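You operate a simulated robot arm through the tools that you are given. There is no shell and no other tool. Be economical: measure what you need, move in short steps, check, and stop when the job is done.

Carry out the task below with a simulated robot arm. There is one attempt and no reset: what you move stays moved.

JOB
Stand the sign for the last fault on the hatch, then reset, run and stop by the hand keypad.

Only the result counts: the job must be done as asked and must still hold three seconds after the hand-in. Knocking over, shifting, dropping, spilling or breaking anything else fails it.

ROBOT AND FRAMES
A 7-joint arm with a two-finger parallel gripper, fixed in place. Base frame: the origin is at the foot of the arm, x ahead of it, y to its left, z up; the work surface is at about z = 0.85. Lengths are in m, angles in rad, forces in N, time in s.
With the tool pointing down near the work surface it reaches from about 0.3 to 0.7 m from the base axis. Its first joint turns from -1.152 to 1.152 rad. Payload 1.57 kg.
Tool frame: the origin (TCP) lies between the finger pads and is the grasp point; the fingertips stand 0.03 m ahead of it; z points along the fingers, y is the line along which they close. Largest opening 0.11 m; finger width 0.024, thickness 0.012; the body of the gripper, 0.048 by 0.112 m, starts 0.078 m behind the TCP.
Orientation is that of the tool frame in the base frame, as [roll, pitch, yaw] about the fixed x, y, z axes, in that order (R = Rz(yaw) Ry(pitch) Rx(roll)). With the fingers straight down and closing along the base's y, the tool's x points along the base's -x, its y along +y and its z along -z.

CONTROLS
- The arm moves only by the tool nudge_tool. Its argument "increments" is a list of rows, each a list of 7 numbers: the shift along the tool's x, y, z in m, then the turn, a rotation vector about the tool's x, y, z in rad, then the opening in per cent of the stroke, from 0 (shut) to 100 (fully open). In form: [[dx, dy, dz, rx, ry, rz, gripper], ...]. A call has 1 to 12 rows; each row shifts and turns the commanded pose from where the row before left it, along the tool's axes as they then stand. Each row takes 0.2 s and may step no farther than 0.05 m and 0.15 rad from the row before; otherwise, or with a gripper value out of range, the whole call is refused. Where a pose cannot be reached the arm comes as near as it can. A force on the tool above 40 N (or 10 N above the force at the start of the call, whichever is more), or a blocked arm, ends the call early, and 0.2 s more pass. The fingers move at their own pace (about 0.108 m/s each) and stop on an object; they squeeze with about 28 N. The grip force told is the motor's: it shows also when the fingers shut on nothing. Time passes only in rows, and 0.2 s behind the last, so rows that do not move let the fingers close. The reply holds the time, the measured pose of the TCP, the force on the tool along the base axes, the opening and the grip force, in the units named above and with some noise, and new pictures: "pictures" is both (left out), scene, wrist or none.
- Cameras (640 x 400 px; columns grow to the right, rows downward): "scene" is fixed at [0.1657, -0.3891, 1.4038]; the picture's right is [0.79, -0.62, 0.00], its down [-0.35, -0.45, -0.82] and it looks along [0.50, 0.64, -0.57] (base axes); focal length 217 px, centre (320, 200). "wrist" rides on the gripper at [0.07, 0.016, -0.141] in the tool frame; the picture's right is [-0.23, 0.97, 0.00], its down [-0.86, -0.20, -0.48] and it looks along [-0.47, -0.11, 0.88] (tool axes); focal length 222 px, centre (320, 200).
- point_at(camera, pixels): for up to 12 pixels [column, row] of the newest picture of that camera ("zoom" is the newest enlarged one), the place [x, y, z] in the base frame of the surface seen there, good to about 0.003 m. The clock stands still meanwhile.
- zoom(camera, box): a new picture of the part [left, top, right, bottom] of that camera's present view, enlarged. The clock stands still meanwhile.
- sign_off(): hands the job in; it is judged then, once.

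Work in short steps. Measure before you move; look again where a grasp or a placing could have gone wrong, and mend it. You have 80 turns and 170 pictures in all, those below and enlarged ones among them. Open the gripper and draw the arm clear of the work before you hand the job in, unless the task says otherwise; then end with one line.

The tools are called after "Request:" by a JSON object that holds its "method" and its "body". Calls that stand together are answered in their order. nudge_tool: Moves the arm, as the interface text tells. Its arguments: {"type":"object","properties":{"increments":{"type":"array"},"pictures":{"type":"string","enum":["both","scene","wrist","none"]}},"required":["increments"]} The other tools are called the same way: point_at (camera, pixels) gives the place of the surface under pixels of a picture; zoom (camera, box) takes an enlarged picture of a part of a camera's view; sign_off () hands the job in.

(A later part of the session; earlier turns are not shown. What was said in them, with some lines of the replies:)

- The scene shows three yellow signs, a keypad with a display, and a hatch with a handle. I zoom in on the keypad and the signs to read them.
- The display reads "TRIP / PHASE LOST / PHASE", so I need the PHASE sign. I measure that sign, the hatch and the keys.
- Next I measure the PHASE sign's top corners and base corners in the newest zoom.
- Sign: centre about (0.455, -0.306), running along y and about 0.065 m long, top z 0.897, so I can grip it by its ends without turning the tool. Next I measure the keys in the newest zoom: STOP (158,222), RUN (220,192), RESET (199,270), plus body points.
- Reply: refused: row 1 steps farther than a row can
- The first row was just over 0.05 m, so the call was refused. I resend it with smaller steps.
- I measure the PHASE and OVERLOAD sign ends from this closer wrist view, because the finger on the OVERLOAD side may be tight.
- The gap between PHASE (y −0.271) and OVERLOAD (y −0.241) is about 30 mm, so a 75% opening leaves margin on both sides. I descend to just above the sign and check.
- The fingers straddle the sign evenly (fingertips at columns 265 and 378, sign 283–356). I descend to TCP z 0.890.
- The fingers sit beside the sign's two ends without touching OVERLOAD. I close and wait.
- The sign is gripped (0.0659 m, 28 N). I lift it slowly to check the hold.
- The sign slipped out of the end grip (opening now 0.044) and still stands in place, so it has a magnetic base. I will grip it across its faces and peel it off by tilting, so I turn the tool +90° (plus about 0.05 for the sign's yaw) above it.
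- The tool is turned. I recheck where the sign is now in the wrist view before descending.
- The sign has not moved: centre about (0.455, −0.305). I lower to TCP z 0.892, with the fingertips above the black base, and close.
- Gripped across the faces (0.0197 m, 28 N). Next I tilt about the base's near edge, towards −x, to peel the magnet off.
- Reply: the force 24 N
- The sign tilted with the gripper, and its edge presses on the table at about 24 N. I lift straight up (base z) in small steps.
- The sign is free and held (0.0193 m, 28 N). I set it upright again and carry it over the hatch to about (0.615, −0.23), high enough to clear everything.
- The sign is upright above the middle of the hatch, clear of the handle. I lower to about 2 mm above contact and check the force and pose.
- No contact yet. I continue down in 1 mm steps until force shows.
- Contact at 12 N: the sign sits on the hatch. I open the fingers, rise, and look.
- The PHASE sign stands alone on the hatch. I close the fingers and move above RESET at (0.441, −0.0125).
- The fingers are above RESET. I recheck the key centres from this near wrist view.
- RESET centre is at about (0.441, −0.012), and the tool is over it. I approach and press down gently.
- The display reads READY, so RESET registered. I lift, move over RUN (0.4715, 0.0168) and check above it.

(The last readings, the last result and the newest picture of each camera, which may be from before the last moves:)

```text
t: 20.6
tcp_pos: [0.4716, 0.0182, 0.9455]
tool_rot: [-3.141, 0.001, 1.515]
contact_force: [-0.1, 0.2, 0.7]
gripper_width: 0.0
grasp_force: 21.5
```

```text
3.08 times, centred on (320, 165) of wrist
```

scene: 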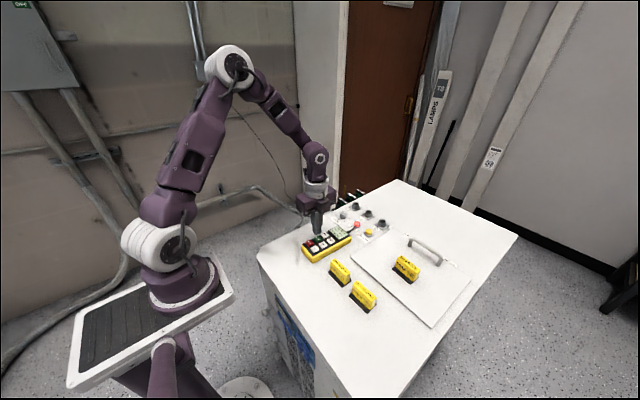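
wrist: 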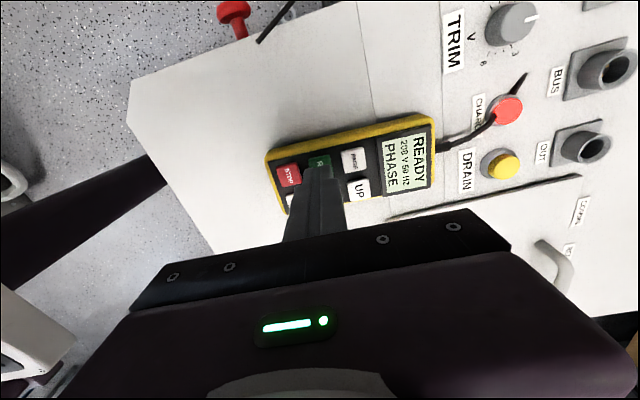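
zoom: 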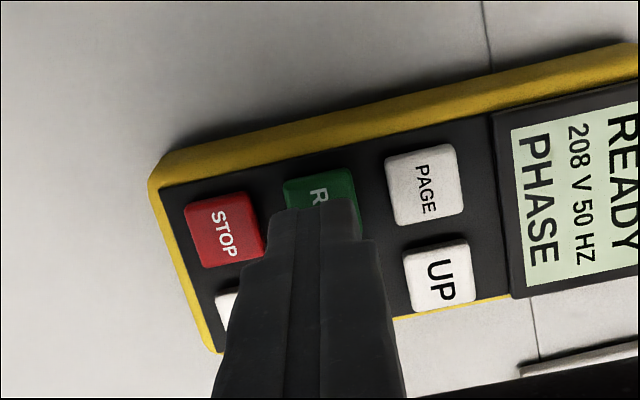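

The tool is centred over RUN. I press the same way.

Request:
{"method": "nudge_tool", "body": {"increments": [[0, 0, 0.013, 0, 0, 0, 0], [0, 0, 0.008, 0, 0, 0, 0], [0, 0, 0.0025, 0, 0, 0, 0], [0, 0, 0.0015, 0, 0, 0, 0]], "pictures": "scene"}}

Request:
{"method": "zoom", "body": {"camera": "scene", "box": [290, 205, 370, 265]}}

```text
t: 21.6
tcp_pos: [0.4705, 0.0165, 0.9221]
tool_rot: [-3.139, 0.001, 1.514]
contact_force: [-0.7, 0.7, 0.9]
gripper_width: 0.0004
grasp_force: 21.0
```

scene: 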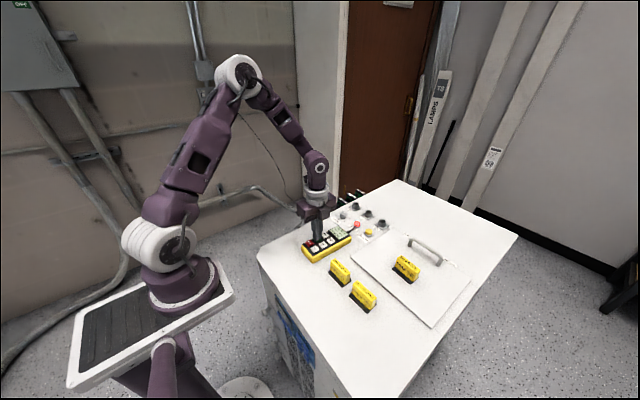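

```text
6.67 times, centred on (330, 235) of scene
```

zoom: 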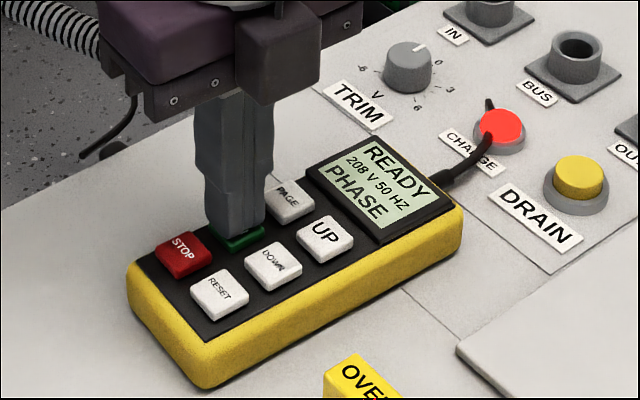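

Still READY, so the key is only partly depressed. I press 1.5 mm further.

Request:
{"method": "nudge_tool", "body": {"increments": [[0, 0, 0.0008, 0, 0, 0, 0], [0, 0, 0.0007, 0, 0, 0, 0]], "pictures": "scene"}}

Request:
{"method": "zoom", "body": {"camera": "scene", "box": [290, 205, 370, 265]}}

```text
t: 22.2
tcp_pos: [0.4714, 0.0168, 0.9189]
tool_rot: [-3.139, 0.0, 1.514]
contact_force: [-0.5, -0.6, 2.6]
gripper_width: 0.0
grasp_force: 21.6
```

scene: 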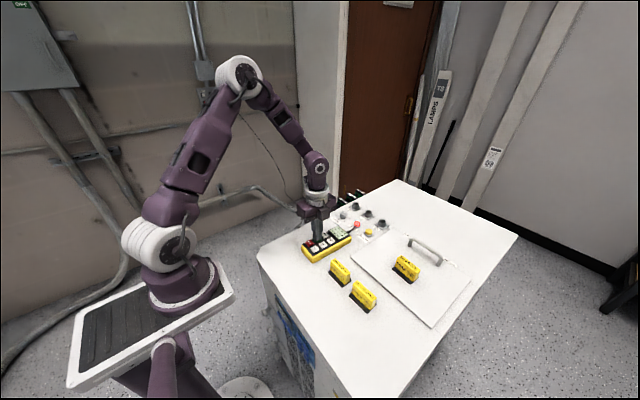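

```text
6.67 times, centred on (330, 235) of scene
```

zoom: 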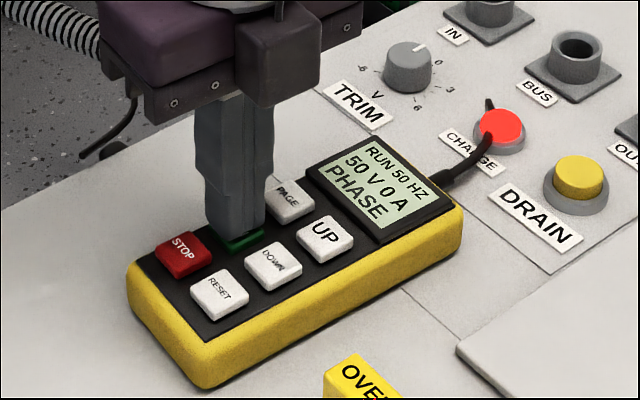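

The display reads RUN 50 HZ, ramping up. I release the key, move over STOP (0.442, 0.0188) and look.

Request:
{"method": "nudge_tool", "body": {"increments": [[0, 0, -0.025, 0, 0, 0, 0], [0, -0.0295, 0, 0, 0, 0, 0], [0, 0, 0, 0, 0, 0, 0], [0, 0, 0, 0, 0, 0, 0], [0, 0, 0, 0, 0, 0, 0]]}}

Request:
{"method": "zoom", "body": {"camera": "scene", "box": [290, 205, 370, 265]}}

Request:
{"method": "zoom", "body": {"camera": "wrist", "box": [240, 100, 400, 230]}}

```text
t: 23.4
tcp_pos: [0.443, 0.0184, 0.944]
tool_rot: [-3.14, 0.0, 1.516]
contact_force: [0.9, -0.4, 0.4]
gripper_width: 0.0
grasp_force: 21.3
```

scene: 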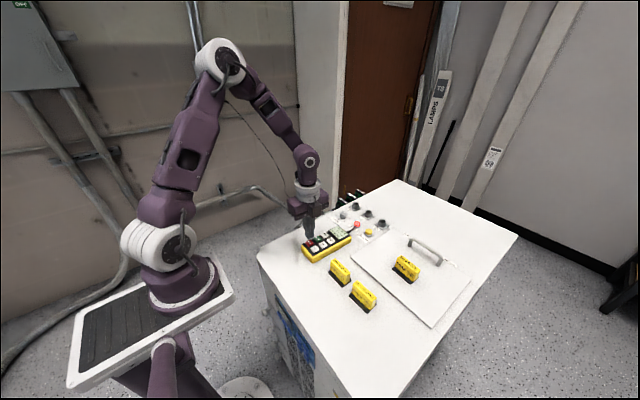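
wrist: 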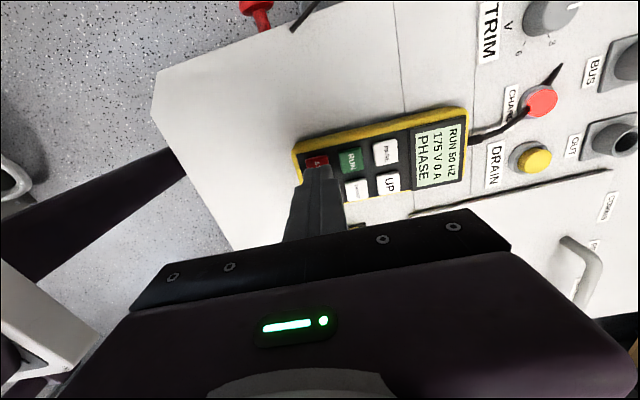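

```text
6.67 times, centred on (330, 235) of scene
```

zoom: 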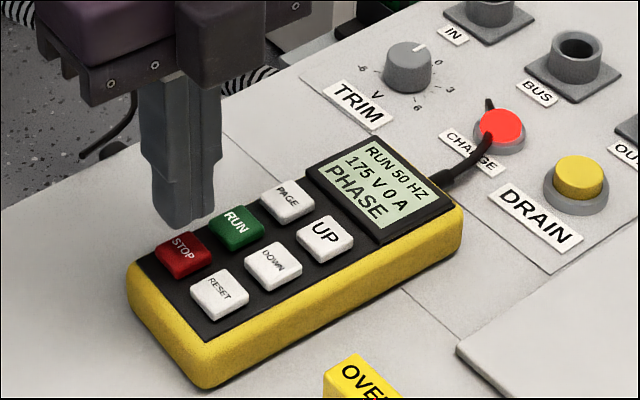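

```text
3.08 times, centred on (320, 165) of wrist
```

zoom: 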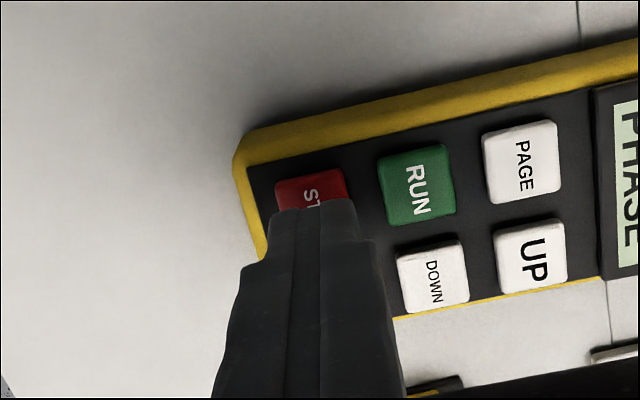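

It is running and ramping (175 V). I wait until it is steady before stopping.

Request:
{"method": "nudge_tool", "body": {"increments": [[0, 0, 0, 0, 0, 0, 0], [0, 0, 0, 0, 0, 0, 0], [0, 0, 0, 0, 0, 0, 0], [0, 0, 0, 0, 0, 0, 0], [0, 0, 0, 0, 0, 0, 0], [0, 0, 0, 0, 0, 0, 0]], "pictures": "none"}}

Request:
{"method": "zoom", "body": {"camera": "scene", "box": [290, 205, 370, 265]}}

```text
t: 24.8
tcp_pos: [0.4417, 0.0185, 0.944]
tool_rot: [-3.141, 0.0, 1.515]
contact_force: [-0.8, -0.2, -0.2]
gripper_width: 0.0
grasp_force: 21.1
```

```text
6.67 times, centred on (330, 235) of scene
```

zoom: 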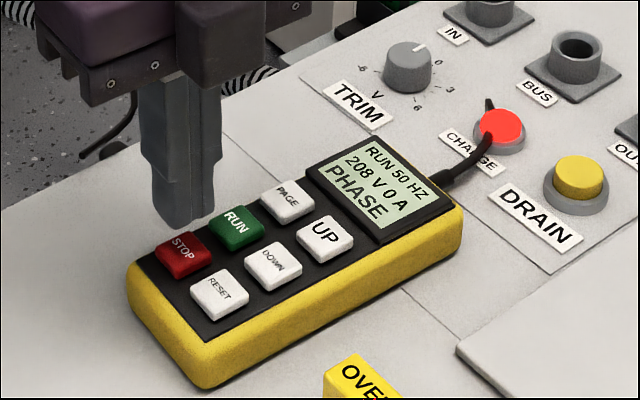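

It is running steadily at 208 V. Next I press STOP.

Request:
{"method": "nudge_tool", "body": {"increments": [[0, 0, 0.013, 0, 0, 0, 0], [0, 0, 0.008, 0, 0, 0, 0], [0, 0, 0.002, 0, 0, 0, 0], [0, 0, 0.001, 0, 0, 0, 0], [0, 0, 0.001, 0, 0, 0, 0]], "pictures": "scene"}}

Request:
{"method": "zoom", "body": {"camera": "scene", "box": [290, 205, 370, 265]}}

```text
t: 26.0
tcp_pos: [0.4429, 0.0193, 0.9192]
tool_rot: [-3.139, 0.001, 1.516]
contact_force: [1.2, -0.9, 2.4]
gripper_width: 0.0
grasp_force: 20.9
```

scene: 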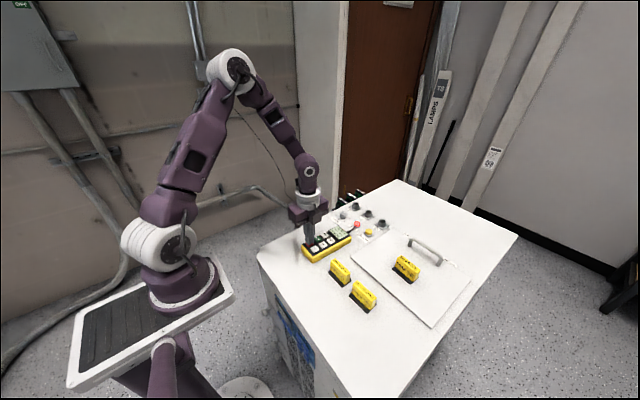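

```text
6.67 times, centred on (330, 235) of scene
```

zoom: 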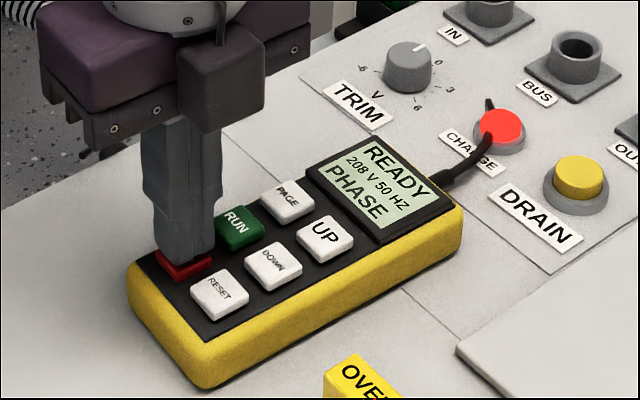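

The display is back to READY, so it has stopped. I rise clear, then open the gripper and take a final look.

Request:
{"method": "nudge_tool", "body": {"increments": [[0, 0, -0.02, 0, 0, 0, 0], [0, 0, -0.05, 0, 0, 0, 0], [0, 0, -0.05, 0, 0, 0, 50], [0, 0, -0.05, 0, 0, 0, 100], [0, 0, -0.03, 0, 0, 0, 100], [0, 0, 0, 0, 0, 0, 100]], "pictures": "scene"}}

Request:
{"method": "zoom", "body": {"camera": "scene", "box": [290, 195, 450, 315]}}

```text
t: 27.4
tcp_pos: [0.4436, 0.0191, 1.1193]
tool_rot: [-3.139, 0.0, 1.513]
contact_force: [0.5, -0.1, 0.4]
gripper_width: 0.1102
grasp_force: 0.0
```

scene: 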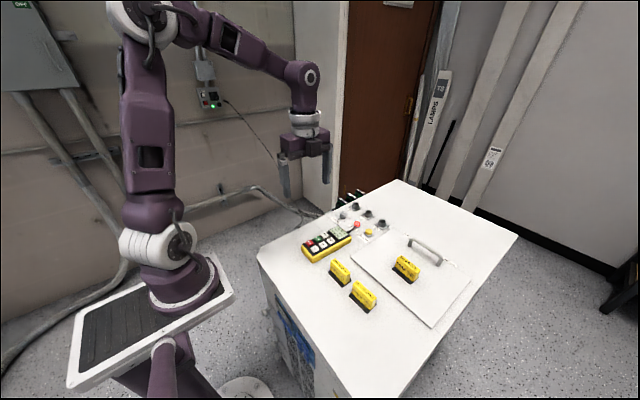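

```text
3.33 times, centred on (370, 255) of scene
```

zoom: 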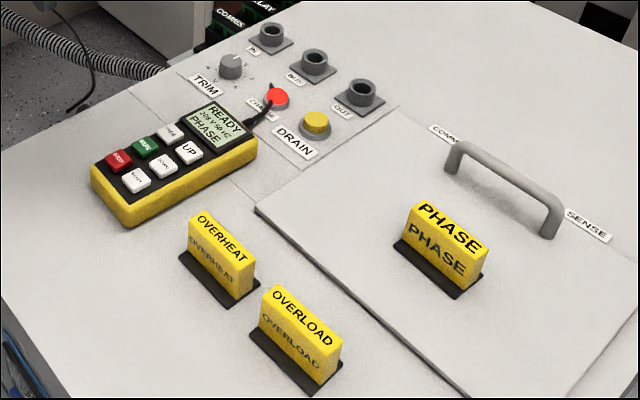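

The sign stands on the hatch, the display shows READY, nothing else has moved, and the arm is clear. I hand the job in.

Request:
{"method": "sign_off", "body": {}}

```text
The job is handed in.
```

The PHASE sign, matching the "PHASE LOST" trip on the keypad display, stands on the hatch, and I then pressed RESET, RUN (it reached a steady 208 V) and STOP, leaving the display at READY.
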